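You operate a simulated robot arm through the tools that you are given. There is no shell and no other tool. Be economical: measure what you need, move in short steps, check, and stop when the job is done.

Carry out the task below with a simulated robot arm. There is one attempt and no reset: what you move stays moved.

Task
Put the blue scrubbing brush on the second grey rack shelf from the top. Take the steel strainer that says "coarse" from the top of the narrow grey bench and leave it in the green tray. Take the red rubber plug from the top of the long green bench and put it on the top of the grey bench. Fetch the teal cap and stand it on the top of the black shelf unit. Put the purple bottle on the top of the long green bench away on the back of the dark steel bench. Put the brown bottle on the top of the long green bench away on the back of the dark steel bench. Put the brass fitting that says "16>22" from the top of the grey bench on the top of the black shelf unit and the brass fitting labelled "12>16" on top of the white tube there. Put the white tub on the top of the grey bench away on the long grey shelf. Count the steel cups on the top of the long green bench, then put as many of the white bottles from the top of the long green bench on the top of the wide steel bench. The order is free. Set down upright: teal cap, purple bottle, brown bottle, brass fitting, white bottle.

The check looks at the end state, three seconds after you hand in, the way a careful person would. Anything else that was tipped, shoved, dropped, spilled or broken makes it a failure. Lids that push on must go on centred and level and be pressed home; caps that screw on are set level and turned clockwise until they are tight.

Robot
A 6-joint arm with a fingered hand on a trunk, on a base that drives. Base frame: it is fixed to the floor where the robot stands at the start and does not move with it; the origin is under the middle of the robot, x ahead of it, y to its left, z up; the surface under the hand at the start is at about z = 800. Lengths are in mm, angles in rad, forces in N, time in s.
With the tool pointing down near the work surface it reaches from about 420 to 820 mm from the robot's upright axis, wherever it stands. Its first joint turns from -2.897 to 2.897 rad. Places, roughly: back of the dark steel bench (80x15 cm) [4860, -2120, 860]; blue scrubbing brush (6x13x6 cm) [500, 200, 800]; brass fitting [2000, 250, 750]; brown bottle [1750, -500, 1000]; green tray (24x17x4 cm) [4000, 2300, 900]; long grey shelf [4800, -5600, 700]; purple bottle [1500, -500, 1000]; red rubber plug (9x9x3 cm) [900, -500, 800]; second grey rack shelf [-1400, 600, 1300]; steel cup (6x6x6 cm) [2300, -400, 800]; steel strainer [500, 500, 750]; teal cap (5x5x13 cm) [1300, -300, 900]; top of the black shelf unit [4800, 1200, 800]; top of the grey bench [2300, 200, 800]; top of the wide steel bench [3300, 2500, 800]; white bottle [2250, -500, 1000]; white tub [2250, 250, 750]; white tube (7x7x15 cm) [2400, 400, 900]. Payload 4 kg.
The tool frame sits at the grasp point between the pads (the TCP): z along the fingers, y along the line on which they close. The tips reach 20 mm beyond it. The gripper opens to 140 mm. The gripper's body begins 54 mm behind the TCP. The gripper is a hand of 3 fingers: y runs from the thumb to the fingers, the wrist lies at [0, 0, -215] in the tool frame.
Orientation is that of the tool frame in the base frame, as [roll, pitch, yaw] about the fixed x, y, z axes, in that order (R = Rz(yaw) Ry(pitch) Rx(roll)). With the fingers straight down and closing along the base's y, the tool's x points along the base's -x, its y along +y and its z along -z.

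Tools
- The arm moves only by the tool jog_arm. Its argument "commands" is a list of rows, each an object (a shift or turn left out is 0) with "slide": the shift along the tool's x, y, z in cm, a list of three; "rot": the turn, a rotation vector about the tool's x, y, z in rad, a list of three. In form: [{"slide": [tx, ty, tz], "rot": [wx, wy, wz]}, ...]. A call has 1 to 10 rows; each row shifts and turns the commanded pose from where the row before left it, along the tool's axes as they then stand. Rows are played at 5 a second. More than 50 mm and 0.15 rad between two rows, and nothing of the call is played. A pose out of reach is approached as far as the arm can. The call stops where the force on the tool passes 40 N (or 10 N more than at its start, if that is more) or the arm is blocked; 0.2 s more then pass. In this call time passes only in rows, and 0.2 s behind the last. It gives the time, the measured TCP pose, the force on the tool (base axes), the opening and the grip force at its end, in the units of the frame above (readings bear some noise), with the torque about the TCP (base axes, N m) and any sound that the robot's microphone picked up, and new pictures: "pictures" is both (left out), scene, wrist or none.
- Cameras (640 x 400 px; columns grow to the right, rows downward): "scene" is now at [55.7, 182.5, 1496.2]; the picture's right is [-0.08, -1.00, 0.00], its down [-0.77, 0.06, -0.63] and it looks along [0.63, -0.05, -0.78] (base axes); focal length 270 px, centre (320, 200). "wrist" rides on the gripper at [74, -43, -79] in the tool frame; the picture's right is [0.50, 0.87, 0.00], its down [-0.59, 0.34, -0.73] and it looks along [-0.64, 0.37, 0.68] (tool axes); focal length 275 px, centre (320, 200). There is no depth. A picture from a camera that has moved, and an enlarged one, comes with that camera's place and axes in the base frame and with its lens.
- lift_body(by): slides the trunk up (or, below 0, down) by that many mm; the arm and the scene camera ride with it, the base frame stays. It gives what a move gives, with no picture.
- steer(legs): drives the robot by 1 to 6 legs, each [ahead, left, turn to the left] in mm, mm and rad, along the robot's own axes; the way and the turn of a leg run together, so that a leg with both is an arc; at most 1500 mm and 3.142 rad a leg. The arm and the cameras ride along, it lands a little off, and it stops where it bumps. It gives what a move gives, and a new picture of the scene camera.
- curl_fingers(finger1, finger2, thumb_bend): sets how far each is bent, from 0 (flat) to 100 (curled in); at 30 the hand is open as for a grip, at 70 the pads meet at the TCP. One left out holds its place. A second passes; each finger stops where it meets its share of the squeeze, and holds until it gets a number again. It is the only way to open and close the hand. It gives what a move gives, with no picture; readings hold the bend of each and the force on the fingers (four entries, about 0 where the hand has none), thumb and palm.
- aim_head(pan, tilt): turns the head with the scene camera to pan (to the left, within 2.094 rad either way) and tilt (down, from -0.506 to 1.204), counted from straight ahead of the robot. It gives what a move gives, and a new picture of the scene camera.
- zoom(camera, box): a new picture of the part [left, top, right, bottom] of that camera's present view, enlarged. It takes no simulated time.
- job_done(): hands the job in; it is judged then, once.

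Work in short steps. Places have to be worked out from the pictures, the camera data and where the tool is seen: move nearer, look again, correct. Check each grasp and each placing, and mend what went wrong. You have 546 turns and 360 pictures in all, those below and enlarged ones among them. Open the gripper and draw the arm clear of the work before you hand the job in, unless the task says otherwise; then end with one line.

The tools are called after "Call:" as name(argument=value, ...) on one line, values as JSON. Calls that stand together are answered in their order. jog_arm: Moves the arm, as the interface text tells. Its arguments: {"type":"object","properties":{"commands":{"type":"array","items":{"type":"object","properties":{"slide":{"type":"array","items":{"type":"number"}},"rot":{"type":"array","items":{"type":"number"}}}}},"pictures":{"type":"string","enum":["both","scene","wrist","none"]}},"required":["commands"]} The other tools are called the same way: lift_body (by) slides the trunk up or down; curl_fingers (finger1, finger2, thumb_bend) moves the fingers one by one; steer (legs) drives the base; aim_head (pan, tilt) turns the head that bears the scene camera; zoom (camera, box) takes an enlarged picture of a part of a camera's view; job_done () hands the job in.

At the start:

```text
time: 0.0
eef_pos: [472.6, 117.8, 1075.1]
ee_rot: [3.141, 0.0, 3.141]
contact_force: [-0.5, -0.1, 0.2]
ft_torque: [0.01, -0.05, -0.01]
gripper_width: 140.0
grasp_force: 0.2
shape: jaw
bend: [30.0, 30.0, 30.0]
finger forces: [0.1, 0.0, 0.0, 0.1, 0.0, 0.0]
trunk travel left (down, up): [-100.0, 490.0]
robot x, y, heading: [-0.4, -5.1, -0.002]
head pan, tilt: [-0.077, 0.888]
```

scene: 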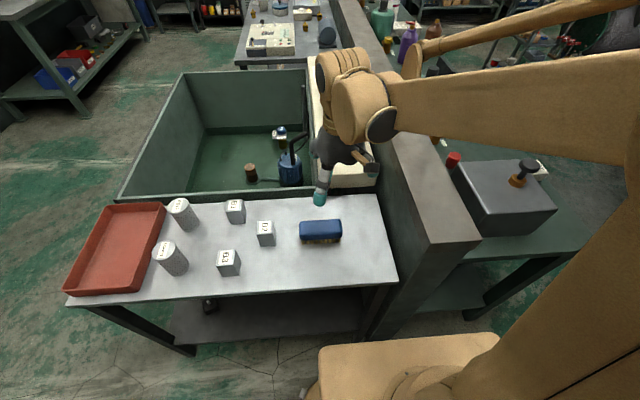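
wrist: 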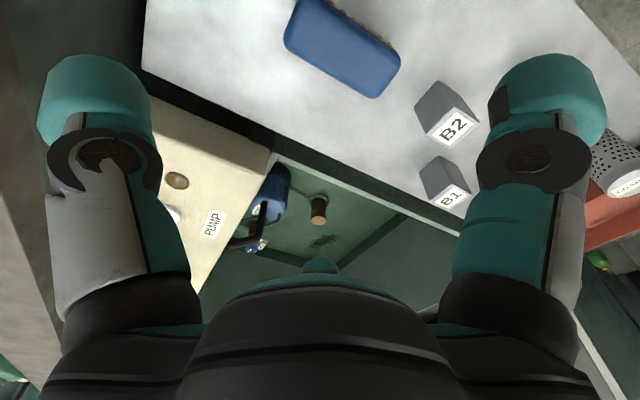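

The bench in front holds the brush, two strainers and labelled blocks. I'll zoom in to read the strainers and look at the brush.

Call:
zoom(camera="scene", box=[60, 180, 400, 360])

Call:
aim_head(pan=-0.6, tilt=0.4)

Call:
aim_head(pan=0.3, tilt=0.2)

Call:
aim_head(pan=2.09, tilt=0.2)

```text
1.88 times, centred on (230, 270) of scene
camera zoom: at [55.7, 182.5, 1496.2], right [-0.08, -1.0, 0.0], down [-0.77, 0.06, -0.63], along [0.63, -0.05, -0.78], focal length 509 px, centre (489, 68)
```

zoom: 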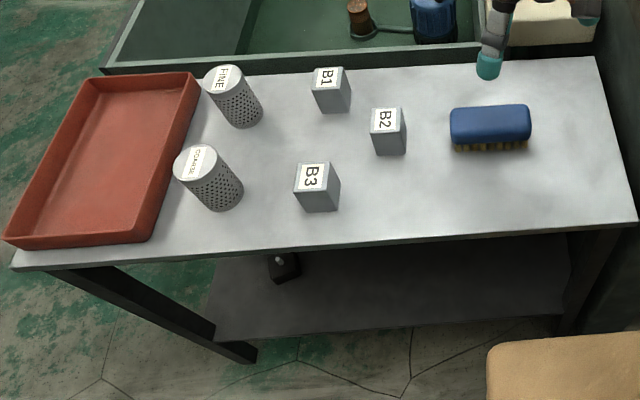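

```text
time: 0.9
eef_pos: [473.2, 117.8, 1076.3]
ee_rot: [-3.141, 0.0, 3.141]
contact_force: [1.1, 0.4, 0.4]
ft_torque: [0.0, -0.03, -0.02]
gripper_width: 139.8
grasp_force: 0.0
shape: jaw
bend: [30.0, 30.0, 30.0]
finger forces: [0.1, 0.0, 0.0, 0.0, 0.0, 0.1]
trunk travel left (down, up): [-100.0, 490.0]
robot x, y, heading: [-0.2, -2.4, 0.004]
head pan, tilt: [-0.6, 0.4]
camera scene: at [56.3, 136.0, 1538.3], right [-0.56, -0.83, 0.0], down [-0.32, 0.22, -0.92], along [0.76, -0.52, -0.39], focal length 270 px, centre (320, 200)
```

scene: 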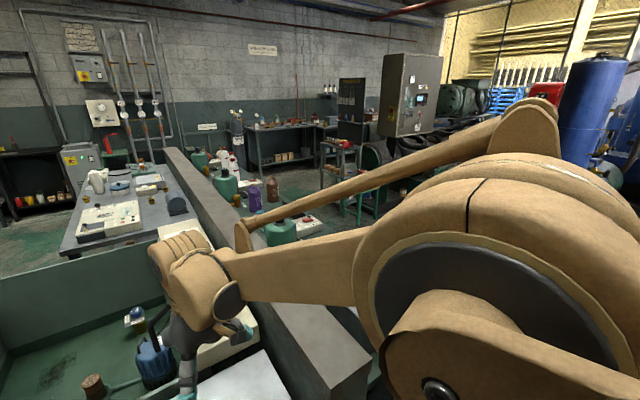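

```text
time: 2.1
eef_pos: [473.9, 117.9, 1075.8]
ee_rot: [3.141, 0.0, 3.139]
contact_force: [0.0, -0.5, 0.6]
ft_torque: [0.03, -0.01, -0.02]
gripper_width: 139.8
grasp_force: 0.0
shape: jaw
bend: [30.0, 30.0, 30.0]
finger forces: [0.0, 0.0, 0.0, 0.1, 0.0, 0.0]
trunk travel left (down, up): [-100.0, 490.0]
robot x, y, heading: [0.8, 0.9, 0.002]
head pan, tilt: [0.3, 0.201]
camera scene: at [68.8, 215.7, 1556.9], right [0.29, -0.96, 0.0], down [-0.19, -0.06, -0.98], along [0.94, 0.29, -0.2], focal length 270 px, centre (320, 200)
```

scene: 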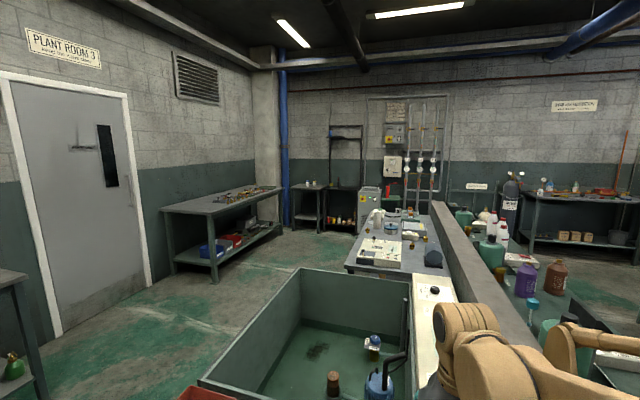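

```text
time: 3.9
eef_pos: [472.3, 118.2, 1074.8]
ee_rot: [-3.141, 0.001, 3.14]
contact_force: [-0.7, 0.3, -0.6]
ft_torque: [-0.05, 0.02, 0.0]
gripper_width: 139.5
grasp_force: 0.1
shape: jaw
bend: [30.0, 30.0, 30.0]
finger forces: [0.1, 0.1, 0.0, 0.1, 0.0, 0.1]
trunk travel left (down, up): [-100.0, 490.0]
robot x, y, heading: [-1.9, 1.7, -0.004]
head pan, tilt: [2.089, 0.201]
camera scene: at [-66.3, 269.2, 1556.9], right [0.87, 0.49, 0.0], down [0.1, -0.17, -0.98], along [-0.48, 0.85, -0.2], focal length 270 px, centre (320, 200)
```

scene: 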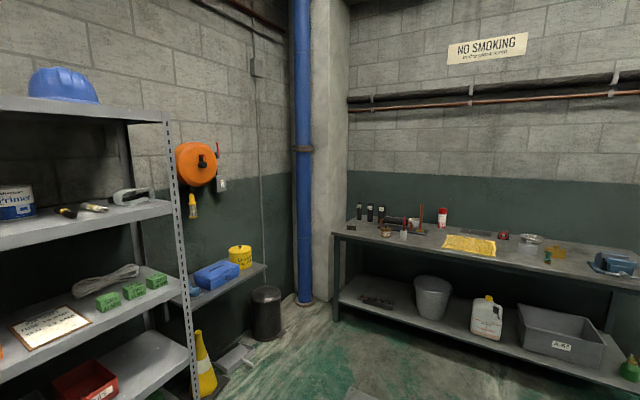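

The brush lies at about [478, 147] with its top near z 860, and the coarse strainer is the nearer of the two. I'll turn the wrist -90° so the fingers close across the brush's 6 cm width.

Call:
jog_arm(commands=[{"rot": [0, 0, -0.15]}, {"rot": [0, 0, -0.15]}, {"rot": [0, 0, -0.15]}, {"rot": [0, 0, -0.15]}, {"rot": [0, 0, -0.15]}, {"rot": [0, 0, -0.15]}, {"rot": [0, 0, -0.15]}, {"rot": [0, 0, -0.15]}, {"rot": [0, 0, -0.15]}, {"rot": [0, 0, -0.15]}], pictures="none")

Call:
jog_arm(commands=[{"rot": [0, 0, -0.07]}, {"rot": [0, 0.14, 0]}, {"rot": [0, 0.14, 0]}, {"rot": [0, 0.14, 0]}, {"rot": [0, 0.14, 0]}, {"rot": [0, 0.14, 0]}], pictures="wrist")

Call:
aim_head(pan=0, tilt=0.9)

```text
time: 6.1
eef_pos: [471.6, 116.1, 1076.2]
ee_rot: [-3.14, 0.001, -1.642]
contact_force: [0.0, 0.2, -0.4]
ft_torque: [0.02, -0.01, 0.0]
gripper_width: 140.0
grasp_force: 0.0
shape: jaw
bend: [30.0, 30.0, 30.0]
finger forces: [0.1, 0.0, 0.0, 0.0, 0.1, 0.1]
trunk travel left (down, up): [-100.0, 490.0]
robot x, y, heading: [3.2, 1.5, 0.0]
head pan, tilt: [2.089, 0.201]
```

```text
time: 7.5
eef_pos: [472.3, 117.9, 1075.7]
ee_rot: [-3.141, -0.705, -1.572]
contact_force: [-0.5, 0.4, 0.0]
ft_torque: [0.01, 0.02, -0.01]
gripper_width: 140.1
grasp_force: 0.0
shape: jaw
bend: [30.0, 30.0, 30.0]
finger forces: [0.1, 0.1, 0.0, 0.1, 0.1, 0.0]
trunk travel left (down, up): [-100.0, 490.0]
robot x, y, heading: [-0.9, 0.5, 0.001]
head pan, tilt: [2.089, 0.201]
camera wrist: at [514.6, 113.1, 1183.4], right [-0.87, -0.38, 0.32], down [-0.34, 0.92, 0.18], along [-0.37, 0.05, -0.93], focal length 275 px, centre (320, 200)
```

wrist: 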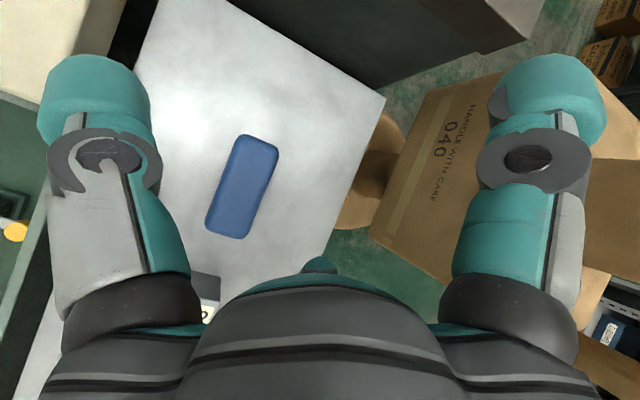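

```text
time: 9.5
eef_pos: [471.8, 117.8, 1074.7]
ee_rot: [-3.142, -0.701, -1.573]
contact_force: [0.6, -0.3, 0.4]
ft_torque: [0.02, 0.02, 0.01]
gripper_width: 139.7
grasp_force: 0.2
shape: jaw
bend: [30.0, 30.0, 30.0]
finger forces: [0.0, 0.0, 0.1, 0.0, 0.1, 0.1]
trunk travel left (down, up): [-100.0, 490.0]
robot x, y, heading: [1.5, -2.5, 0.001]
head pan, tilt: [0.0, 0.901]
camera scene: at [55.3, 188.4, 1495.4], right [0.0, -1.0, 0.0], down [-0.78, 0.0, -0.62], along [0.62, 0.0, -0.78], focal length 270 px, centre (320, 200)
```

scene: 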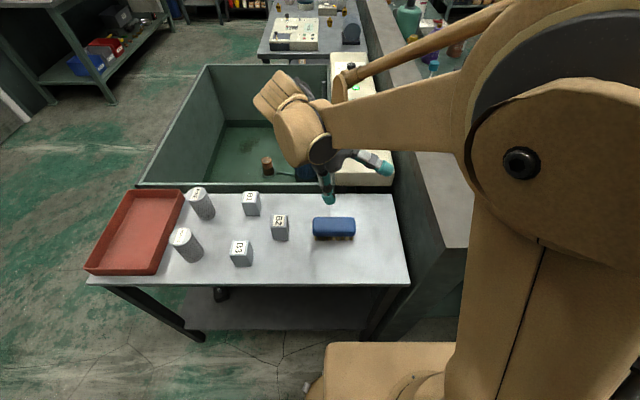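

The tilted hand reaches well, and I place the brush at about [480, 148, 855]. I descend most of the way and look again.

Call:
jog_arm(commands=[{"slide": [-3.1, -0.2, 2.85]}, {"slide": [-3.1, -0.2, 2.85]}, {"slide": [-3.1, -0.2, 2.85]}, {"slide": [-3.1, -0.2, 2.85]}], pictures="both")

```text
time: 10.5
eef_pos: [480.7, 139.8, 907.2]
ee_rot: [3.141, -0.699, -1.573]
contact_force: [0.1, 0.2, 0.2]
ft_torque: [0.01, 0.01, 0.01]
gripper_width: 140.1
grasp_force: 0.0
shape: jaw
bend: [30.0, 30.0, 30.0]
finger forces: [0.0, 0.0, 0.0, 0.0, 0.0, 0.0]
trunk travel left (down, up): [-100.0, 490.0]
robot x, y, heading: [-1.2, 1.4, -0.001]
head pan, tilt: [0.0, 0.901]
camera scene: at [55.9, 188.8, 1495.3], right [0.0, -1.0, 0.0], down [-0.78, 0.0, -0.62], along [0.62, 0.0, -0.78], focal length 270 px, centre (320, 200)
camera wrist: at [522.1, 134.6, 1014.9], right [-0.87, -0.38, 0.32], down [-0.34, 0.92, 0.18], along [-0.37, 0.05, -0.93], focal length 275 px, centre (320, 200)
```

scene: 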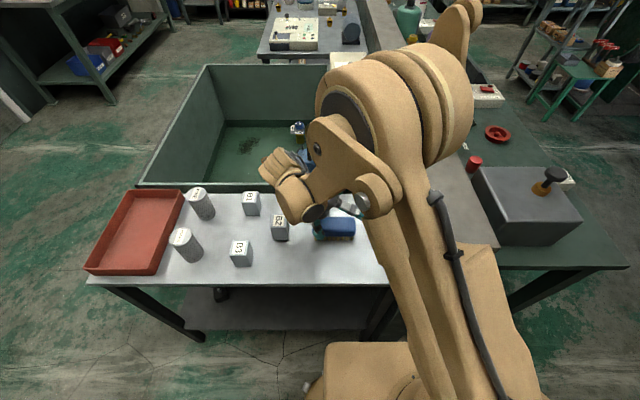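
wrist: 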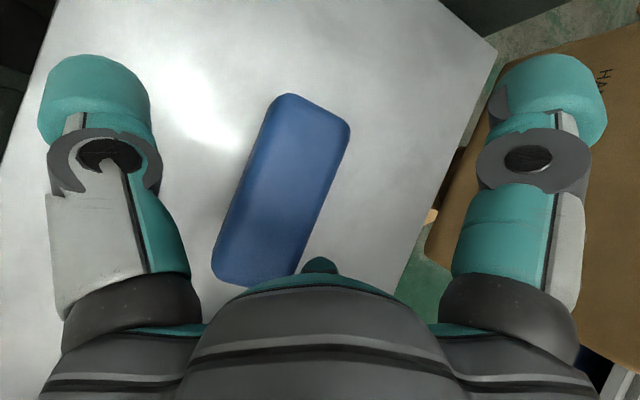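

The brush centre is confirmed near [483, 146]. I lower to z≈835 around it.

Call:
jog_arm(commands=[{"slide": [-1.8, -0.07, 1.62]}, {"slide": [-1.8, -0.07, 1.62]}, {"slide": [-1.8, -0.07, 1.62]}], pictures="wrist")

Call:
curl_fingers(finger1=70, finger2=70, thumb_bend=70)

```text
time: 11.2
eef_pos: [480.5, 145.0, 864.4]
ee_rot: [3.139, -0.704, -1.57]
contact_force: [2.2, 2.7, 27.9]
ft_torque: [1.65, 1.03, -0.22]
gripper_width: 139.9
grasp_force: 0.0
shape: jaw
bend: [30.0, 31.0, 30.0]
finger forces: [0.1, 28.0, 0.0, 0.0, 0.1, 0.1]
trunk travel left (down, up): [-100.0, 490.0]
robot x, y, heading: [1.8, -1.5, -0.002]
head pan, tilt: [0.0, 0.901]
stopped in row 3: the force on the tool passed its limit at 89 N (the readings are from after the stop); the commanded pose is now the measured one
camera wrist: at [522.3, 140.0, 972.3], right [-0.87, -0.38, 0.33], down [-0.34, 0.92, 0.18], along [-0.37, 0.05, -0.93], focal length 275 px, centre (320, 200)
```

wrist: 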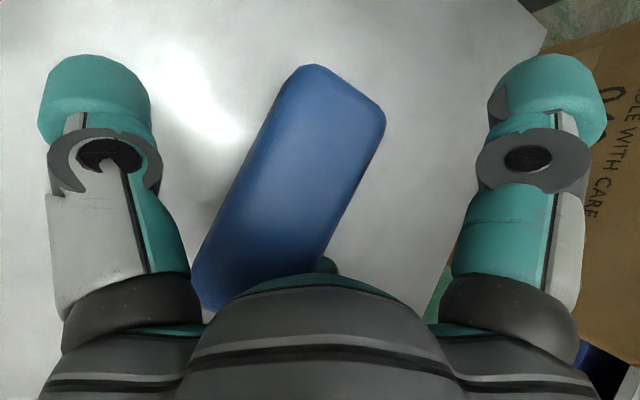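

```text
time: 12.2
eef_pos: [481.1, 144.4, 863.9]
ee_rot: [3.14, -0.704, -1.573]
contact_force: [3.0, -3.8, 16.0]
ft_torque: [-0.29, 0.19, 0.2]
gripper_width: 36.5
grasp_force: 34.7
shape: fingers
bend: [64.0, 49.0, 56.0]
finger forces: [10.8, 24.8, 0.0, 0.0, 33.9, 0.0]
trunk travel left (down, up): [-100.0, 490.0]
robot x, y, heading: [-0.5, -0.8, -0.004]
head pan, tilt: [0.0, 0.901]
```

A finger touched down early and the hand has closed on the brush. I'll look before lifting.

Call:
zoom(camera="wrist", box=[0, 0, 640, 400])

Call:
zoom(camera="scene", box=[200, 150, 420, 290])

```text
1.00 times, centred on (320, 200) of wrist (not enlarged: the box is as wide or as high as the picture)
camera zoom: at [522.7, 139.4, 971.2], right [-0.87, -0.38, 0.32], down [-0.34, 0.92, 0.18], along [-0.37, 0.05, -0.93], focal length 275 px, centre (320, 200)
```

zoom: 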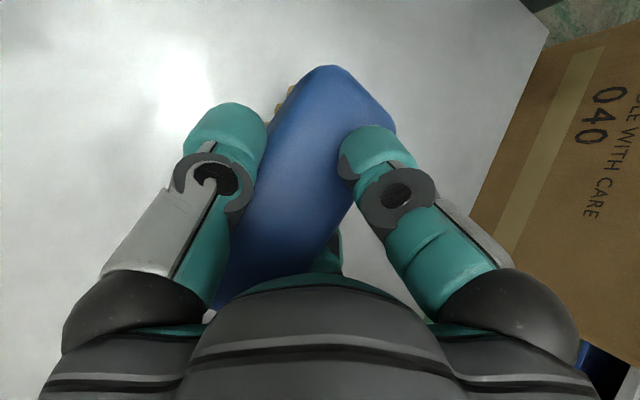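

```text
2.86 times, centred on (310, 220) of scene
camera zoom: at [54.6, 187.6, 1495.6], right [0.0, -1.0, 0.0], down [-0.78, 0.0, -0.62], along [0.62, 0.0, -0.78], focal length 772 px, centre (349, 143)
```

zoom: 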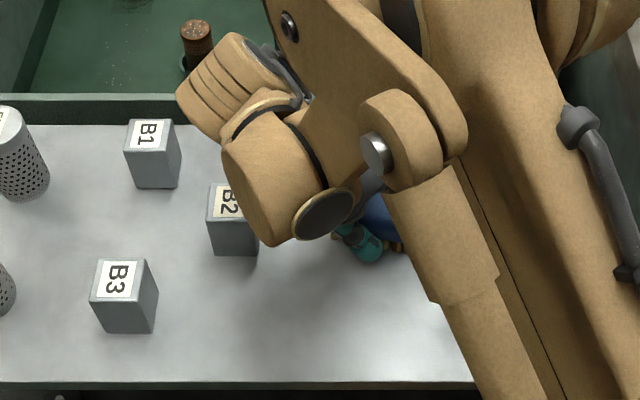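

The brush appears to sit between thumb and both fingers. I lift straight up and check.

Call:
jog_arm(commands=[{"slide": [1.9, 0, -2.3]}, {"slide": [1.9, 0, -2.3]}, {"slide": [2.5, 0, -3]}, {"slide": [2.5, 0, -3]}], pictures="both")

```text
time: 13.2
eef_pos: [482.1, 145.9, 998.3]
ee_rot: [3.138, -0.704, -1.57]
contact_force: [-0.6, 0.1, -1.9]
ft_torque: [-0.01, -0.02, 0.0]
gripper_width: 27.5
grasp_force: 28.4
shape: fingers
bend: [68.0, 47.0, 58.0]
finger forces: [2.7, 26.8, 0.0, 0.0, 27.2, 0.1]
trunk travel left (down, up): [-100.0, 490.0]
robot x, y, heading: [-2.3, -1.0, 0.005]
head pan, tilt: [0.0, 0.901]
camera scene: at [55.1, 188.2, 1495.4], right [0.0, -1.0, 0.0], down [-0.78, 0.0, -0.62], along [0.62, 0.0, -0.78], focal length 270 px, centre (320, 200)
camera wrist: at [523.8, 141.1, 1106.2], right [-0.87, -0.38, 0.33], down [-0.34, 0.92, 0.18], along [-0.37, 0.05, -0.93], focal length 275 px, centre (320, 200)
```

scene: 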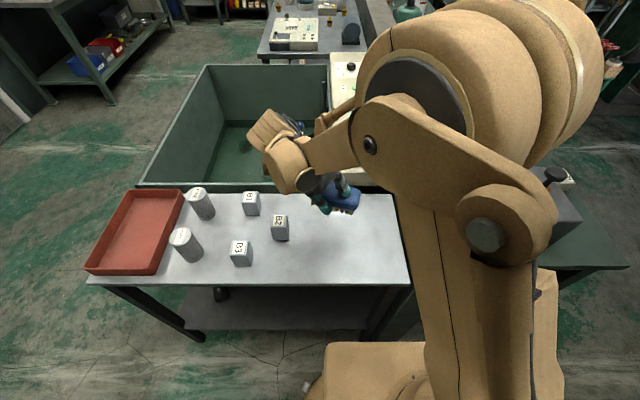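
wrist: 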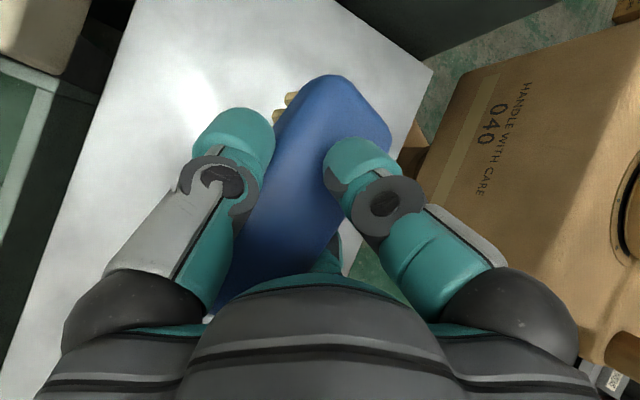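

The brush is held. Now I survey the area around and behind the robot before driving to the rack.

Call:
aim_head(pan=2.09, tilt=0.7)

Call:
aim_head(pan=-2.09, tilt=0.5)

Call:
aim_head(pan=-1.2, tilt=0.4)

```text
time: 15.2
eef_pos: [481.6, 146.4, 996.9]
ee_rot: [3.139, -0.704, -1.571]
contact_force: [0.1, 0.3, -2.4]
ft_torque: [-0.02, -0.01, 0.01]
gripper_width: 27.4
grasp_force: 27.7
shape: fingers
bend: [68.0, 47.0, 58.0]
finger forces: [2.7, 26.7, 0.1, 0.1, 27.1, 0.0]
trunk travel left (down, up): [-100.0, 490.0]
robot x, y, heading: [0.5, -0.0, -0.002]
head pan, tilt: [2.089, 0.7]
camera scene: at [-62.0, 262.3, 1511.5], right [0.87, 0.5, 0.0], down [0.32, -0.56, -0.76], along [-0.38, 0.66, -0.64], focal length 270 px, centre (320, 200)
```

scene: 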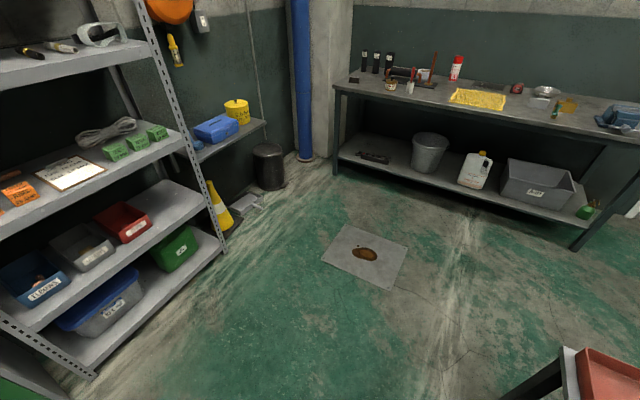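

```text
time: 18.6
eef_pos: [482.8, 146.5, 996.8]
ee_rot: [3.137, -0.706, -1.57]
contact_force: [-0.3, 0.2, -1.6]
ft_torque: [-0.03, 0.02, -0.03]
gripper_width: 27.4
grasp_force: 28.5
shape: fingers
bend: [68.0, 47.0, 58.0]
finger forces: [2.7, 26.7, 0.0, 0.1, 27.2, 0.0]
trunk travel left (down, up): [-100.0, 490.0]
robot x, y, heading: [-0.7, 0.2, 0.002]
head pan, tilt: [-2.089, 0.499]
camera scene: at [-64.9, 109.4, 1529.2], right [-0.87, 0.49, 0.0], down [0.24, 0.42, -0.88], along [-0.43, -0.76, -0.48], focal length 270 px, centre (320, 200)
```

scene: 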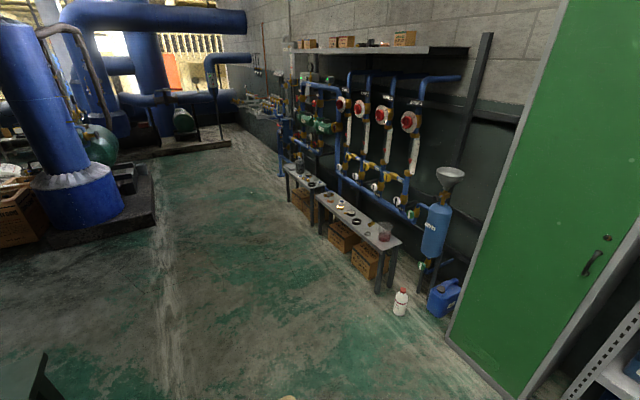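

```text
time: 19.7
eef_pos: [482.7, 146.4, 997.4]
ee_rot: [3.137, -0.705, -1.571]
contact_force: [0.5, -0.1, -1.3]
ft_torque: [-0.02, 0.0, -0.02]
gripper_width: 27.4
grasp_force: 27.6
shape: fingers
bend: [68.0, 47.0, 58.0]
finger forces: [2.6, 26.7, 0.0, 0.0, 27.1, 0.0]
trunk travel left (down, up): [-100.0, 490.0]
robot x, y, heading: [0.2, 0.9, -0.004]
head pan, tilt: [-1.201, 0.4]
camera scene: at [13.5, 102.1, 1538.4], right [-0.93, -0.36, 0.0], down [-0.14, 0.36, -0.92], along [0.33, -0.86, -0.39], focal length 270 px, centre (320, 200)
```

scene: 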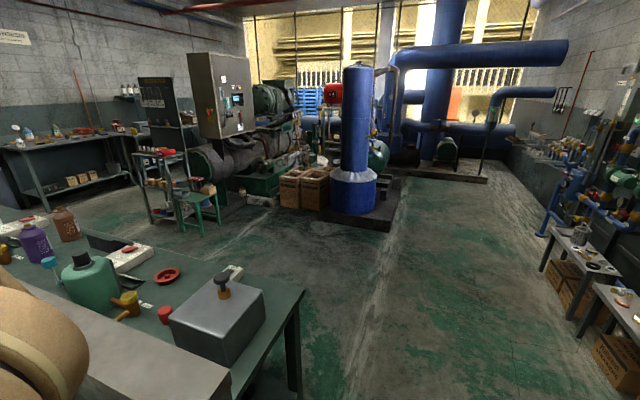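

The rack's front edge is at about x -1250 and spans y 100–1000. I raise the trunk, back away, turn about and look at it.

Call:
lift_body(by=400)

Call:
steer(legs=[[-450, 0, 0], [0, 500, 0], [0, 0, 1.571], [0, 0, 1.571]])

Call:
aim_head(pan=0.2, tilt=0.6)

```text
time: 23.6
eef_pos: [483.1, 144.5, 1398.5]
ee_rot: [3.138, -0.705, -1.57]
contact_force: [0.5, 0.6, -2.4]
ft_torque: [-0.01, 0.03, -0.04]
gripper_width: 27.3
grasp_force: 28.5
shape: fingers
bend: [68.0, 47.0, 58.0]
finger forces: [2.8, 26.6, 0.1, 0.0, 27.3, 0.0]
trunk travel left (down, up): [-500.0, 90.0]
robot x, y, heading: [2.3, 1.6, 0.0]
head pan, tilt: [-1.201, 0.4]
```

```text
time: 36.4
eef_pos: [-933.8, 354.3, 1398.0]
ee_rot: [3.137, -0.704, 1.549]
contact_force: [0.1, -0.6, -1.8]
ft_torque: [0.05, -0.01, 0.03]
gripper_width: 25.8
grasp_force: 24.9
shape: fingers
bend: [68.0, 47.0, 58.0]
finger forces: [2.4, 23.0, 0.0, 0.1, 24.0, 0.1]
trunk travel left (down, up): [-500.0, 90.0]
robot x, y, heading: [-448.0, 492.8, 3.121]
head pan, tilt: [-1.201, 0.4]
camera scene: at [-464.9, 384.8, 1938.4], right [0.94, 0.34, 0.0], down [0.13, -0.37, -0.92], along [-0.32, 0.87, -0.39], focal length 270 px, centre (320, 200)
```

scene: 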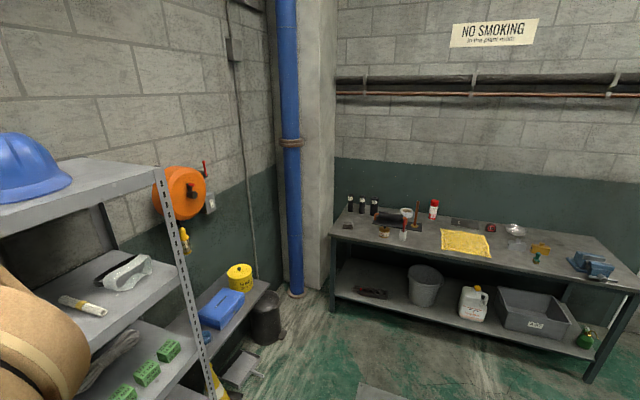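

```text
time: 37.9
eef_pos: [-933.6, 353.9, 1397.6]
ee_rot: [3.138, -0.705, 1.55]
contact_force: [-0.3, -0.3, -2.4]
ft_torque: [0.02, 0.01, -0.01]
gripper_width: 25.7
grasp_force: 24.7
shape: fingers
bend: [68.0, 47.0, 58.0]
finger forces: [2.4, 23.1, 0.0, 0.0, 24.1, 0.0]
trunk travel left (down, up): [-500.0, 90.0]
robot x, y, heading: [-447.1, 490.2, 3.116]
head pan, tilt: [0.201, 0.6]
camera scene: at [-520.2, 282.1, 1920.1], right [-0.18, 0.98, 0.0], down [0.56, 0.1, -0.82], along [-0.81, -0.15, -0.57], focal length 270 px, centre (320, 200)
```

scene: 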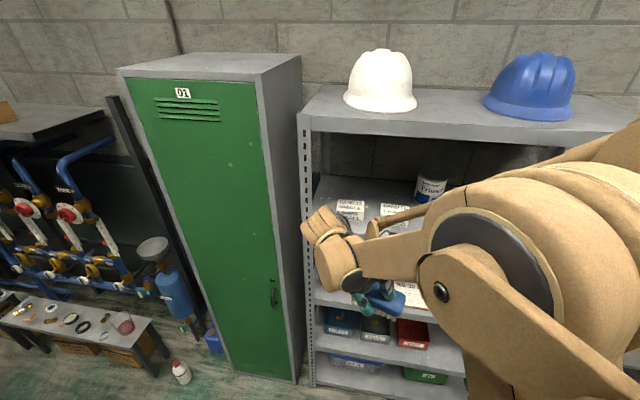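

I rotate the hand about the vertical so it points into the rack, watching from the wrist camera.

Call:
jog_arm(commands=[{"rot": [0.0962, 0, -0.1137]}, {"rot": [0.0962, 0, -0.1137]}, {"rot": [0.0962, 0, -0.1137]}, {"rot": [0.0962, 0, -0.1137]}, {"rot": [0.0962, 0, -0.1137]}, {"rot": [0.0962, 0, -0.1137]}, {"rot": [0.0962, 0, -0.1137]}, {"rot": [0.0962, 0, -0.1137]}, {"rot": [0.0962, 0, -0.1137]}, {"rot": [0.0962, 0, -0.1137]}], pictures="both")

```text
time: 40.3
eef_pos: [-648.2, 191.5, 1400.4]
ee_rot: [-3.125, -0.706, 2.865]
contact_force: [-0.2, 0.7, -2.6]
ft_torque: [0.01, 0.01, -0.02]
gripper_width: 24.3
grasp_force: 24.4
shape: fingers
bend: [69.0, 47.0, 59.0]
finger forces: [2.0, 23.0, 0.0, 0.0, 23.2, 0.0]
out of reach, approached as far as the arm can: row 4, 5, 6, 7, 8, 9, 10
trunk travel left (down, up): [-500.0, 90.0]
robot x, y, heading: [-445.6, 489.0, 3.122]
head pan, tilt: [0.201, 0.6]
stopped in row 10: the arm was blocked; the commanded pose is now the measured one
camera scene: at [-519.4, 281.8, 1920.1], right [-0.18, 0.98, 0.0], down [0.56, 0.1, -0.83], along [-0.81, -0.15, -0.56], focal length 270 px, centre (320, 200)
camera wrist: at [-664.7, 153.0, 1509.0], right [-0.14, 0.94, 0.31], down [0.98, 0.09, 0.17], along [0.14, 0.33, -0.93], focal length 275 px, centre (320, 200)
```

scene: 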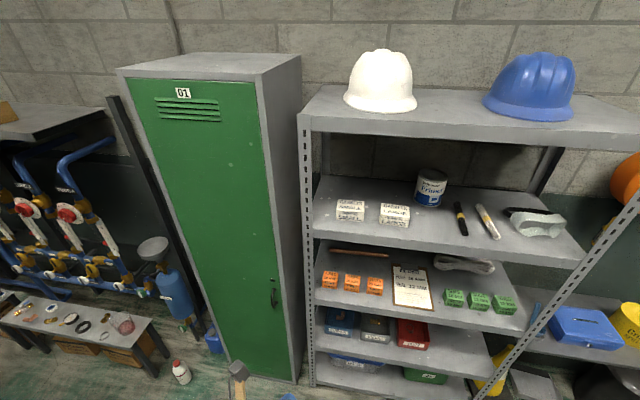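
wrist: 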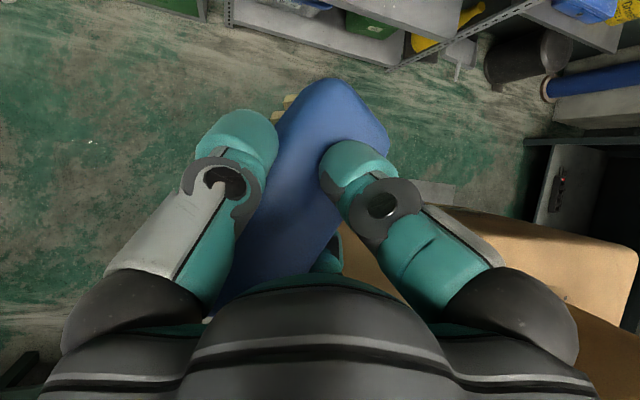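

The shelf has a free spot near [-1345, 550] at z≈1265. I bring the hand forward in front of the robot first.

Call:
jog_arm(commands=[{"slide": [3.75, 0, 3.2]}, {"slide": [3.75, 0, 3.2]}, {"slide": [3.75, 0, 3.2]}, {"slide": [3.75, 0, 3.2]}, {"slide": [3.75, 0, 3.2]}, {"slide": [3.75, 0, 3.2]}, {"slide": [3.75, 0, 3.2]}, {"slide": [0, 4.9, 0], "rot": [0.0824, 0, -0.0974]}, {"slide": [0, 4.9, 0], "rot": [0.0824, 0, -0.0974]}, {"slide": [0, 4.9, 0]}], pictures="scene")

```text
time: 42.3
eef_pos: [-642.0, 285.5, 1404.8]
ee_rot: [-3.121, -0.709, 2.852]
contact_force: [0.6, 0.9, -1.8]
ft_torque: [0.0, -0.01, -0.01]
gripper_width: 24.0
grasp_force: 24.7
shape: fingers
bend: [69.0, 48.0, 59.0]
finger forces: [1.7, 23.6, 0.0, 0.0, 24.0, 0.0]
out of reach, approached as far as the arm can: row 1, 2, 3, 4, 5, 6, 7, 8, 9
trunk travel left (down, up): [-500.0, 90.0]
robot x, y, heading: [-450.5, 490.4, 3.124]
head pan, tilt: [0.201, 0.6]
stopped in row 9: the arm was blocked; the commanded pose is now the measured one
camera scene: at [-519.3, 287.4, 1920.7], right [-0.18, 0.98, 0.0], down [0.56, 0.1, -0.83], along [-0.81, -0.15, -0.56], focal length 270 px, centre (320, 200)
```

scene: 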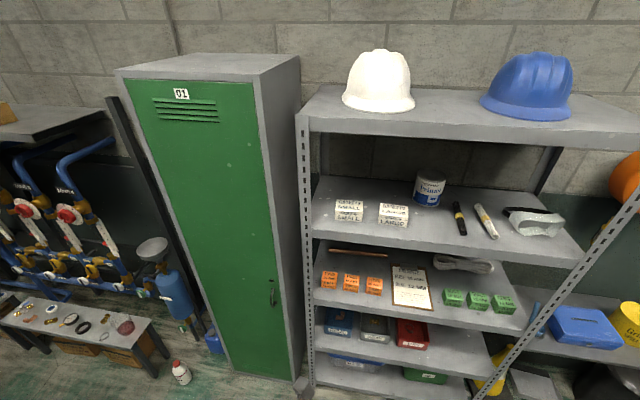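

The arm is stuck in an awkward posture close to the body. I'll look at it.

Call:
aim_head(pan=-0.2, tilt=1.1)

```text
time: 43.2
eef_pos: [-643.1, 282.1, 1403.6]
ee_rot: [-3.125, -0.709, 2.851]
contact_force: [0.5, 0.8, -2.2]
ft_torque: [0.0, 0.01, 0.04]
gripper_width: 24.3
grasp_force: 24.7
shape: fingers
bend: [69.0, 48.0, 59.0]
finger forces: [1.5, 23.5, 0.1, 0.0, 23.9, 0.0]
trunk travel left (down, up): [-500.0, 90.0]
robot x, y, heading: [-447.7, 492.9, 3.117]
head pan, tilt: [-0.201, 1.1]
camera scene: at [-494.6, 312.9, 1881.7], right [0.22, 0.98, 0.0], down [0.87, -0.2, -0.45], along [-0.44, 0.1, -0.89], focal length 270 px, centre (320, 200)
```

scene: 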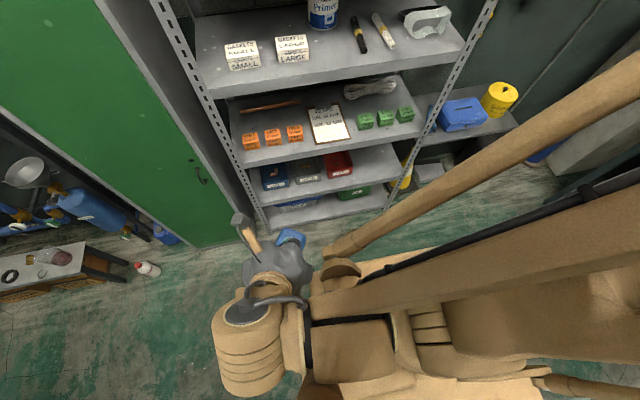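

The arm is folded with its elbow out. I turn the hand back about vertical to free it, moving outward as it goes.

Call:
jog_arm(commands=[{"rot": [-0.0962, 0, 0.1137]}, {"rot": [-0.0962, 0, 0.1137]}, {"rot": [-0.0962, 0, 0.1137]}, {"rot": [-0.0962, 0, 0.1137]}, {"rot": [-0.0962, 0, 0.1137]}, {"rot": [-0.0962, 0, 0.1137]}, {"rot": [-0.0962, 0, 0.1137]}, {"rot": [-0.0962, 0, 0.1137]}], pictures="scene")

```text
time: 45.0
eef_pos: [-723.6, 326.9, 1403.6]
ee_rot: [-3.102, -0.657, 1.665]
contact_force: [0.1, 0.2, -2.4]
ft_torque: [0.01, -0.03, 0.0]
gripper_width: 23.8
grasp_force: 24.1
shape: fingers
bend: [69.0, 48.0, 59.0]
finger forces: [1.5, 23.0, 0.0, 0.0, 23.1, 0.0]
out of reach, approached as far as the arm can: row 6, 7, 8
trunk travel left (down, up): [-500.0, 90.0]
robot x, y, heading: [-448.0, 497.3, 3.12]
head pan, tilt: [-0.201, 1.1]
camera scene: at [-499.6, 285.0, 1884.9], right [-0.22, 0.98, 0.0], down [0.85, 0.19, -0.5], along [-0.49, -0.11, -0.87], focal length 270 px, centre (320, 200)
```

scene: 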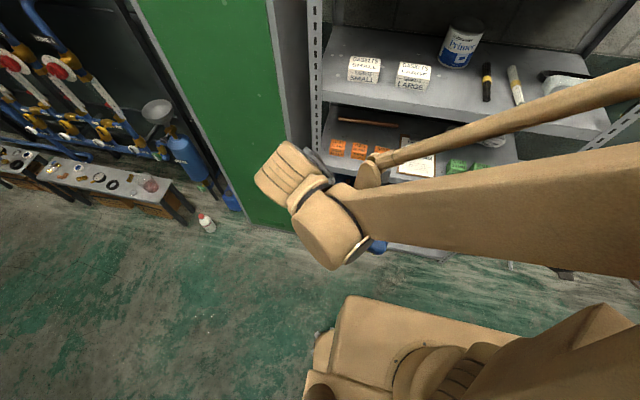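

Now I translate outward (toward the rack) before rotating again.

Call:
jog_arm(commands=[{"slide": [0, -4.9, 0]}, {"slide": [0, -4.9, 0]}, {"slide": [0, -4.9, 0]}, {"slide": [0, -4.9, 0]}, {"slide": [0, -4.9, 0]}, {"slide": [0, -4.9, 0]}, {"slide": [0, -4.9, 0]}], pictures="none")

Call:
jog_arm(commands=[{"rot": [0.0962, 0, -0.1137]}, {"rot": [0.0962, 0, -0.1137]}, {"rot": [0.0962, 0, -0.1137]}, {"rot": [0.0962, 0, -0.1137]}, {"rot": [0.0962, 0, -0.1137]}], pictures="scene")

```text
time: 46.6
eef_pos: [-1064.0, 290.4, 1408.2]
ee_rot: [-3.13, -0.694, 1.664]
contact_force: [-0.3, 0.0, -2.5]
ft_torque: [0.03, -0.03, -0.01]
gripper_width: 23.4
grasp_force: 23.5
shape: fingers
bend: [71.0, 48.0, 59.0]
finger forces: [1.2, 22.4, 0.0, 0.0, 22.8, 0.0]
trunk travel left (down, up): [-500.0, 90.0]
robot x, y, heading: [-442.9, 489.5, 3.117]
head pan, tilt: [-0.201, 1.1]
```

```text
time: 47.8
eef_pos: [-990.1, 199.7, 1409.4]
ee_rot: [-2.991, -0.735, 2.156]
contact_force: [1.0, -0.4, -1.2]
ft_torque: [0.02, 0.03, 0.02]
gripper_width: 23.3
grasp_force: 23.7
shape: fingers
bend: [71.0, 48.0, 59.0]
finger forces: [1.3, 22.8, 0.0, 0.0, 22.6, 0.0]
out of reach, approached as far as the arm can: row 3, 4, 5
trunk travel left (down, up): [-500.0, 90.0]
robot x, y, heading: [-450.3, 491.6, 3.122]
head pan, tilt: [-0.201, 1.1]
camera scene: at [-492.0, 310.2, 1881.4], right [0.22, 0.98, 0.0], down [0.87, -0.2, -0.46], along [-0.44, 0.1, -0.89], focal length 270 px, centre (320, 200)
```

scene: 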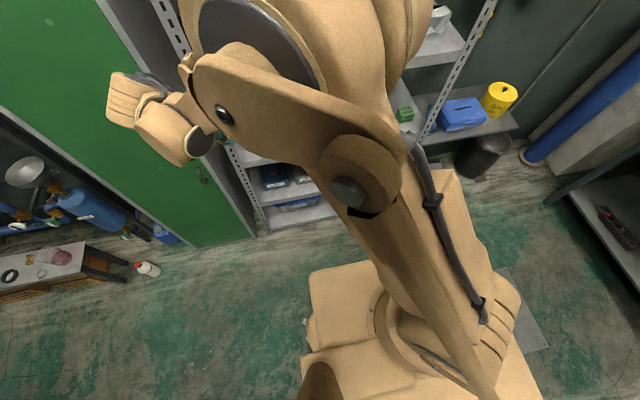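

Pointing forward runs into wrist limits. I'll instead return to the sideways-pointing pose and lay the brush parallel to the shelf's front edge.

Call:
jog_arm(commands=[{"rot": [-0.0962, 0, 0.1137]}, {"rot": [-0.0962, 0, 0.1137]}, {"rot": [-0.0962, 0, 0.1137]}, {"rot": [-0.0962, 0, 0.1137]}, {"rot": [-0.0962, 0, 0.1137]}], pictures="scene")

```text
time: 49.0
eef_pos: [-994.7, 200.5, 1406.8]
ee_rot: [-3.009, -0.65, 1.426]
contact_force: [0.5, 0.5, -2.4]
ft_torque: [-0.02, -0.01, 0.0]
gripper_width: 23.0
grasp_force: 23.2
shape: fingers
bend: [71.0, 48.0, 59.0]
finger forces: [1.2, 22.5, 0.1, 0.1, 22.8, 0.0]
trunk travel left (down, up): [-500.0, 90.0]
robot x, y, heading: [-450.8, 489.4, 3.122]
head pan, tilt: [-0.201, 1.1]
camera scene: at [-496.4, 311.6, 1881.4], right [0.22, 0.98, 0.0], down [0.87, -0.2, -0.45], along [-0.44, 0.1, -0.89], focal length 270 px, centre (320, 200)
```

scene: 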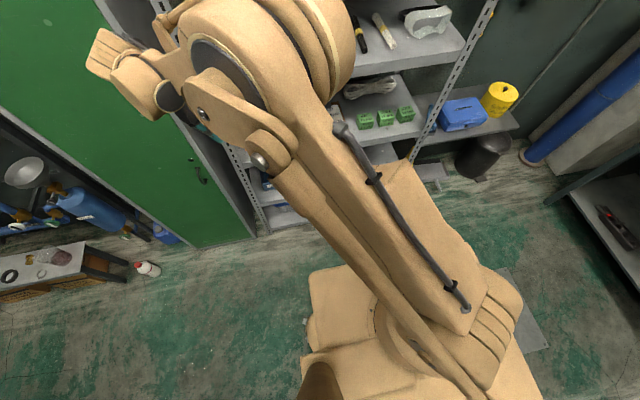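

I straighten the orientation and move the hand out farther and toward the middle, so the arm unfolds.

Call:
jog_arm(commands=[{"rot": [-0.053, 0.05, -0.095]}, {"slide": [3.0, -2.6, 2.6]}, {"slide": [3.0, -2.6, 2.6]}, {"slide": [3.0, -2.6, 2.6]}, {"slide": [3.0, -2.6, 2.6]}, {"slide": [3.2, 0, -3.8]}, {"slide": [3.2, 0, -3.8]}, {"slide": [3.2, 0, -3.8]}], pictures="scene")

```text
time: 50.8
eef_pos: [-1094.3, 360.4, 1553.9]
ee_rot: [-3.134, -0.706, 1.544]
contact_force: [-0.4, -0.5, -1.1]
ft_torque: [0.01, -0.02, 0.03]
gripper_width: 23.0
grasp_force: 22.4
shape: fingers
bend: [71.0, 48.0, 59.0]
finger forces: [1.0, 22.1, 0.1, 0.0, 22.2, 0.0]
trunk travel left (down, up): [-500.0, 90.0]
robot x, y, heading: [-449.6, 491.3, 3.124]
head pan, tilt: [-0.201, 1.1]
camera scene: at [-494.6, 311.7, 1881.5], right [0.22, 0.98, 0.0], down [0.87, -0.2, -0.45], along [-0.44, 0.1, -0.89], focal length 270 px, centre (320, 200)
```

scene: 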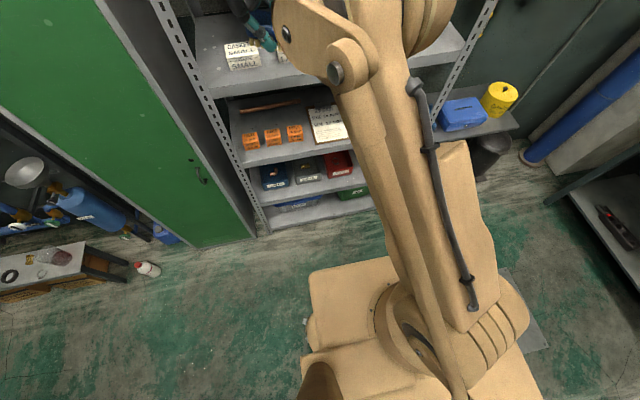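

Grip force is slowly sagging, so I re-squeeze and look at the arm's height with the head.

Call:
curl_fingers(finger1=85, finger2=70, thumb_bend=75)

Call:
aim_head(pan=-0.1, tilt=0.4)

Call:
zoom(camera="wrist", box=[0, 0, 640, 400])

```text
time: 51.8
eef_pos: [-1096.4, 359.8, 1553.7]
ee_rot: [-3.134, -0.706, 1.546]
contact_force: [0.0, 0.1, -1.7]
ft_torque: [0.04, 0.0, 0.0]
gripper_width: 13.8
grasp_force: 25.8
shape: fingers
bend: [83.0, 45.0, 62.0]
finger forces: [5.5, 23.0, 0.0, 0.1, 22.9, 0.0]
trunk travel left (down, up): [-500.0, 90.0]
robot x, y, heading: [-450.3, 489.9, 3.122]
head pan, tilt: [-0.201, 1.1]
```

```text
time: 52.9
eef_pos: [-1095.8, 359.6, 1554.9]
ee_rot: [-3.134, -0.703, 1.545]
contact_force: [0.4, 0.1, -2.3]
ft_torque: [0.02, 0.01, 0.02]
gripper_width: 14.0
grasp_force: 25.9
shape: fingers
bend: [83.0, 45.0, 62.0]
finger forces: [5.2, 23.0, 0.0, 0.1, 23.1, 0.0]
trunk travel left (down, up): [-500.0, 90.0]
robot x, y, heading: [-447.6, 492.4, 3.117]
head pan, tilt: [-0.099, 0.4]
camera scene: at [-525.7, 308.8, 1938.2], right [0.12, 0.99, 0.0], down [0.39, -0.05, -0.92], along [-0.91, 0.11, -0.39], focal length 270 px, centre (320, 200)
```

scene: 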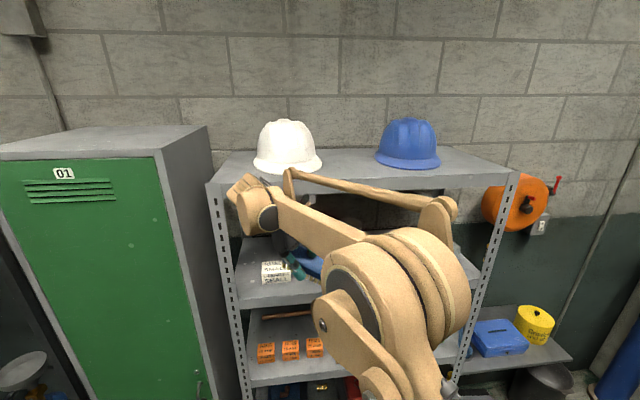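

```text
1.00 times, centred on (320, 200) of wrist (not enlarged: the box is as wide or as high as the picture)
camera zoom: at [-1138.9, 366.8, 1661.8], right [0.88, 0.36, 0.32], down [0.32, -0.93, 0.18], along [0.36, -0.05, -0.93], focal length 275 px, centre (320, 200)
```

zoom: 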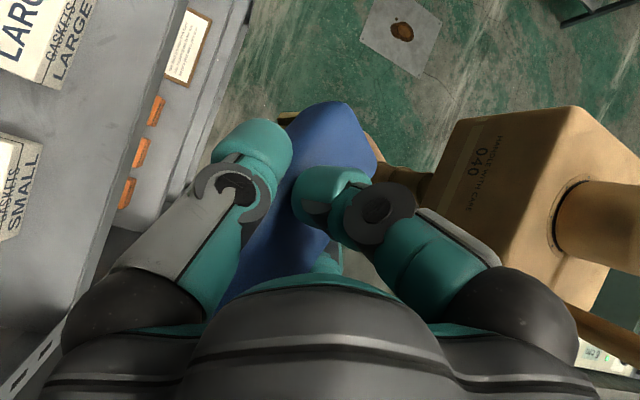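

The forearm sits lower than the wrist here, which suits entering the shelf gap. I zoom on the held brush to judge its attitude.

Call:
zoom(camera="scene", box=[200, 150, 400, 320])

```text
2.35 times, centred on (300, 235) of scene
camera zoom: at [-525.7, 308.8, 1938.2], right [0.12, 0.99, 0.0], down [0.39, -0.05, -0.92], along [-0.91, 0.11, -0.39], focal length 636 px, centre (367, 118)
```

zoom: 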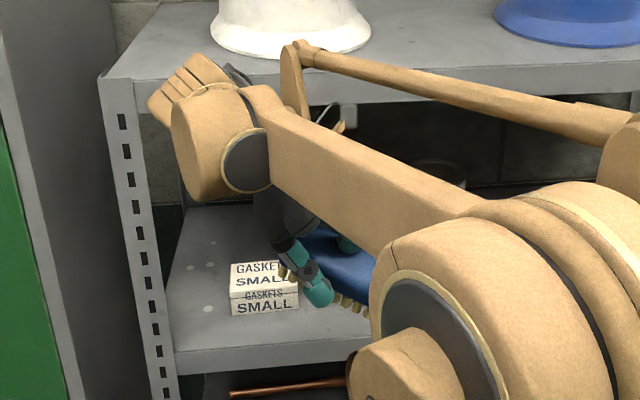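

The brush droops ~25° at its far end. Tilting the hand more horizontal levels it and lowers the wrist, so I do that and lower the trunk.

Call:
jog_arm(commands=[{"rot": [0, 0.14, 0]}, {"rot": [0, 0.14, 0]}, {"rot": [0, 0.12, 0]}], pictures="none")

Call:
lift_body(by=-180)

Call:
aim_head(pan=-0.05, tilt=0.5)

```text
time: 53.7
eef_pos: [-1095.4, 359.1, 1555.5]
ee_rot: [-3.129, -1.105, 1.542]
contact_force: [-0.1, 0.9, -2.0]
ft_torque: [0.0, -0.04, 0.0]
gripper_width: 13.7
grasp_force: 24.9
shape: fingers
bend: [83.0, 45.0, 62.0]
finger forces: [4.7, 23.0, 0.1, 0.0, 22.9, 0.0]
trunk travel left (down, up): [-500.0, 90.0]
robot x, y, heading: [-445.8, 488.8, 3.123]
head pan, tilt: [-0.099, 0.4]
```

```text
time: 55.7
eef_pos: [-1094.6, 360.0, 1375.6]
ee_rot: [-3.128, -1.104, 1.543]
contact_force: [0.2, -0.1, -2.5]
ft_torque: [-0.01, 0.0, -0.03]
gripper_width: 13.6
grasp_force: 24.9
shape: fingers
bend: [83.0, 45.0, 62.0]
finger forces: [4.7, 22.7, 0.1, 0.0, 22.8, 0.0]
trunk travel left (down, up): [-320.0, 270.0]
robot x, y, heading: [-448.6, 492.6, 3.118]
head pan, tilt: [-0.099, 0.4]
```

```text
time: 56.3
eef_pos: [-1094.7, 360.0, 1374.8]
ee_rot: [-3.129, -1.105, 1.542]
contact_force: [-0.2, -0.8, -2.4]
ft_torque: [0.01, 0.01, 0.02]
gripper_width: 13.6
grasp_force: 25.3
shape: fingers
bend: [83.0, 45.0, 62.0]
finger forces: [4.7, 22.7, 0.0, 0.0, 22.8, 0.0]
trunk travel left (down, up): [-320.0, 270.0]
robot x, y, heading: [-447.9, 491.1, 3.122]
head pan, tilt: [-0.051, 0.499]
camera scene: at [-524.5, 304.2, 1749.2], right [0.07, 1.0, 0.0], down [0.48, -0.03, -0.88], along [-0.88, 0.06, -0.48], focal length 270 px, centre (320, 200)
```

scene: 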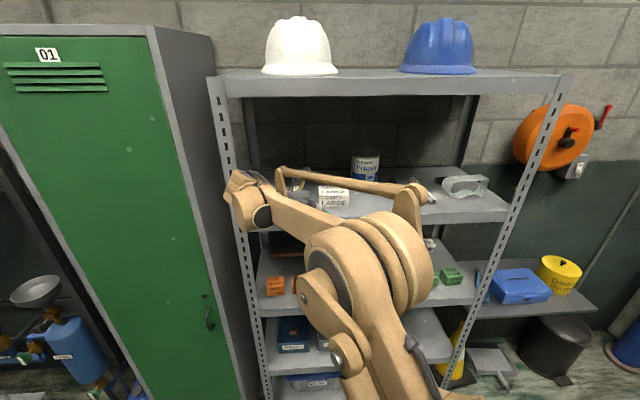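

I shift the base sideways and part-way forward, then re-check the clearance.

Call:
steer(legs=[[0, -235, 0], [110, 0, 0]])

Call:
zoom(camera="wrist", box=[0, 0, 640, 400])

```text
time: 58.9
eef_pos: [-1201.7, 596.9, 1374.0]
ee_rot: [-3.131, -1.105, 1.54]
contact_force: [-0.4, -0.5, -2.5]
ft_torque: [-0.01, -0.03, 0.0]
gripper_width: 13.4
grasp_force: 25.1
shape: fingers
bend: [83.0, 45.0, 62.0]
finger forces: [4.6, 22.9, 0.0, 0.0, 22.8, 0.0]
trunk travel left (down, up): [-320.0, 270.0]
robot x, y, heading: [-553.2, 722.9, 3.117]
head pan, tilt: [-0.051, 0.499]
camera scene: at [-632.4, 537.9, 1749.0], right [0.08, 1.0, 0.0], down [0.48, -0.04, -0.88], along [-0.87, 0.07, -0.48], focal length 270 px, centre (320, 200)
```

scene: 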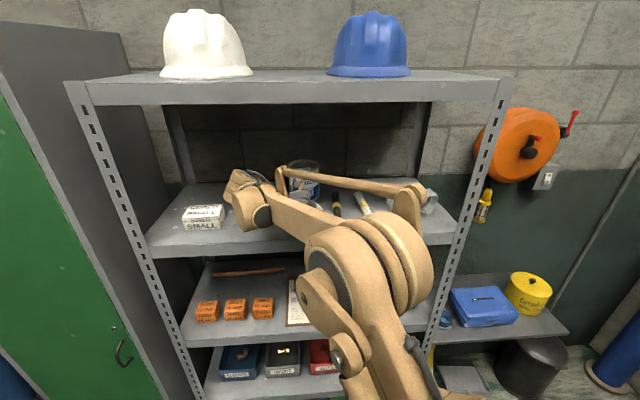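

```text
1.00 times, centred on (320, 200) of wrist (not enlarged: the box is as wide or as high as the picture)
camera zoom: at [-1245.6, 560.7, 1475.7], right [0.87, 0.21, 0.44], down [0.32, -0.93, -0.2], along [0.37, 0.31, -0.88], focal length 275 px, centre (320, 200)
```

zoom: 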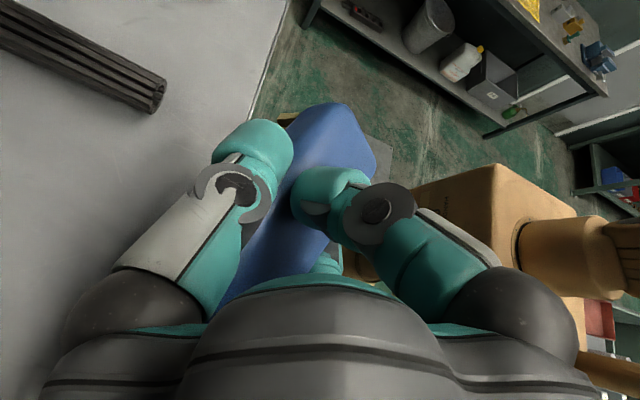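

The shelf edge is at x≈-1238 and a handle lies at y≥672. I'll set the brush at about x -1285, y 555, sliding in first.

Call:
jog_arm(commands=[{"slide": [-0.9, -4.3, -1.8]}, {"slide": [-0.9, -4.3, -1.8]}], pictures="both")

```text
time: 59.5
eef_pos: [-1276.2, 564.1, 1373.4]
ee_rot: [-3.127, -1.104, 1.534]
contact_force: [-0.2, -0.1, -0.5]
ft_torque: [-0.01, 0.0, 0.06]
gripper_width: 13.9
grasp_force: 26.0
shape: fingers
bend: [83.0, 45.0, 62.0]
finger forces: [6.1, 22.4, 0.1, 0.0, 23.2, 0.0]
out of reach, approached as far as the arm can: row 2
trunk travel left (down, up): [-320.0, 270.0]
robot x, y, heading: [-550.8, 723.2, 3.114]
head pan, tilt: [-0.051, 0.499]
camera scene: at [-627.7, 538.4, 1749.3], right [0.08, 1.0, 0.0], down [0.48, -0.04, -0.88], along [-0.88, 0.07, -0.48], focal length 270 px, centre (320, 200)
camera wrist: at [-1320.5, 527.9, 1475.2], right [0.87, 0.21, 0.44], down [0.32, -0.93, -0.2], along [0.37, 0.31, -0.88], focal length 275 px, centre (320, 200)
```

scene: 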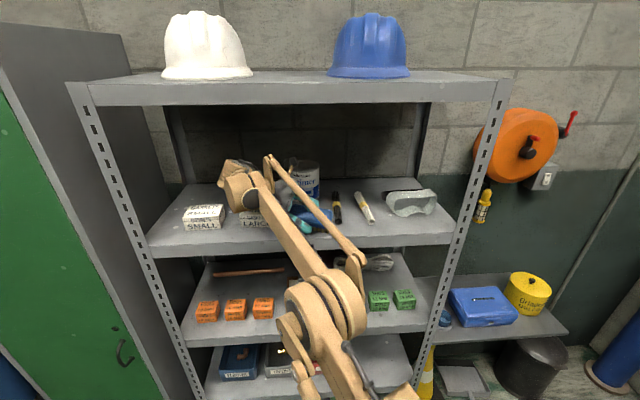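
wrist: 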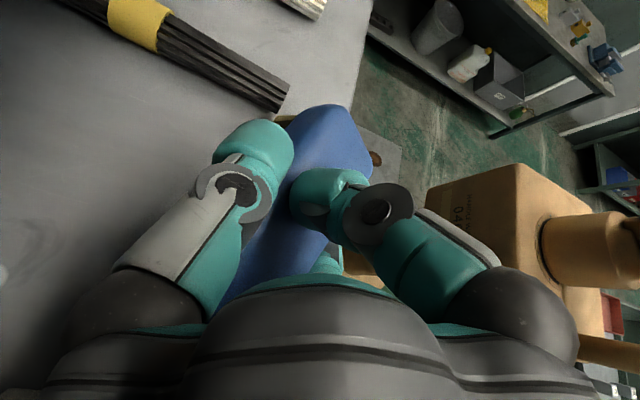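

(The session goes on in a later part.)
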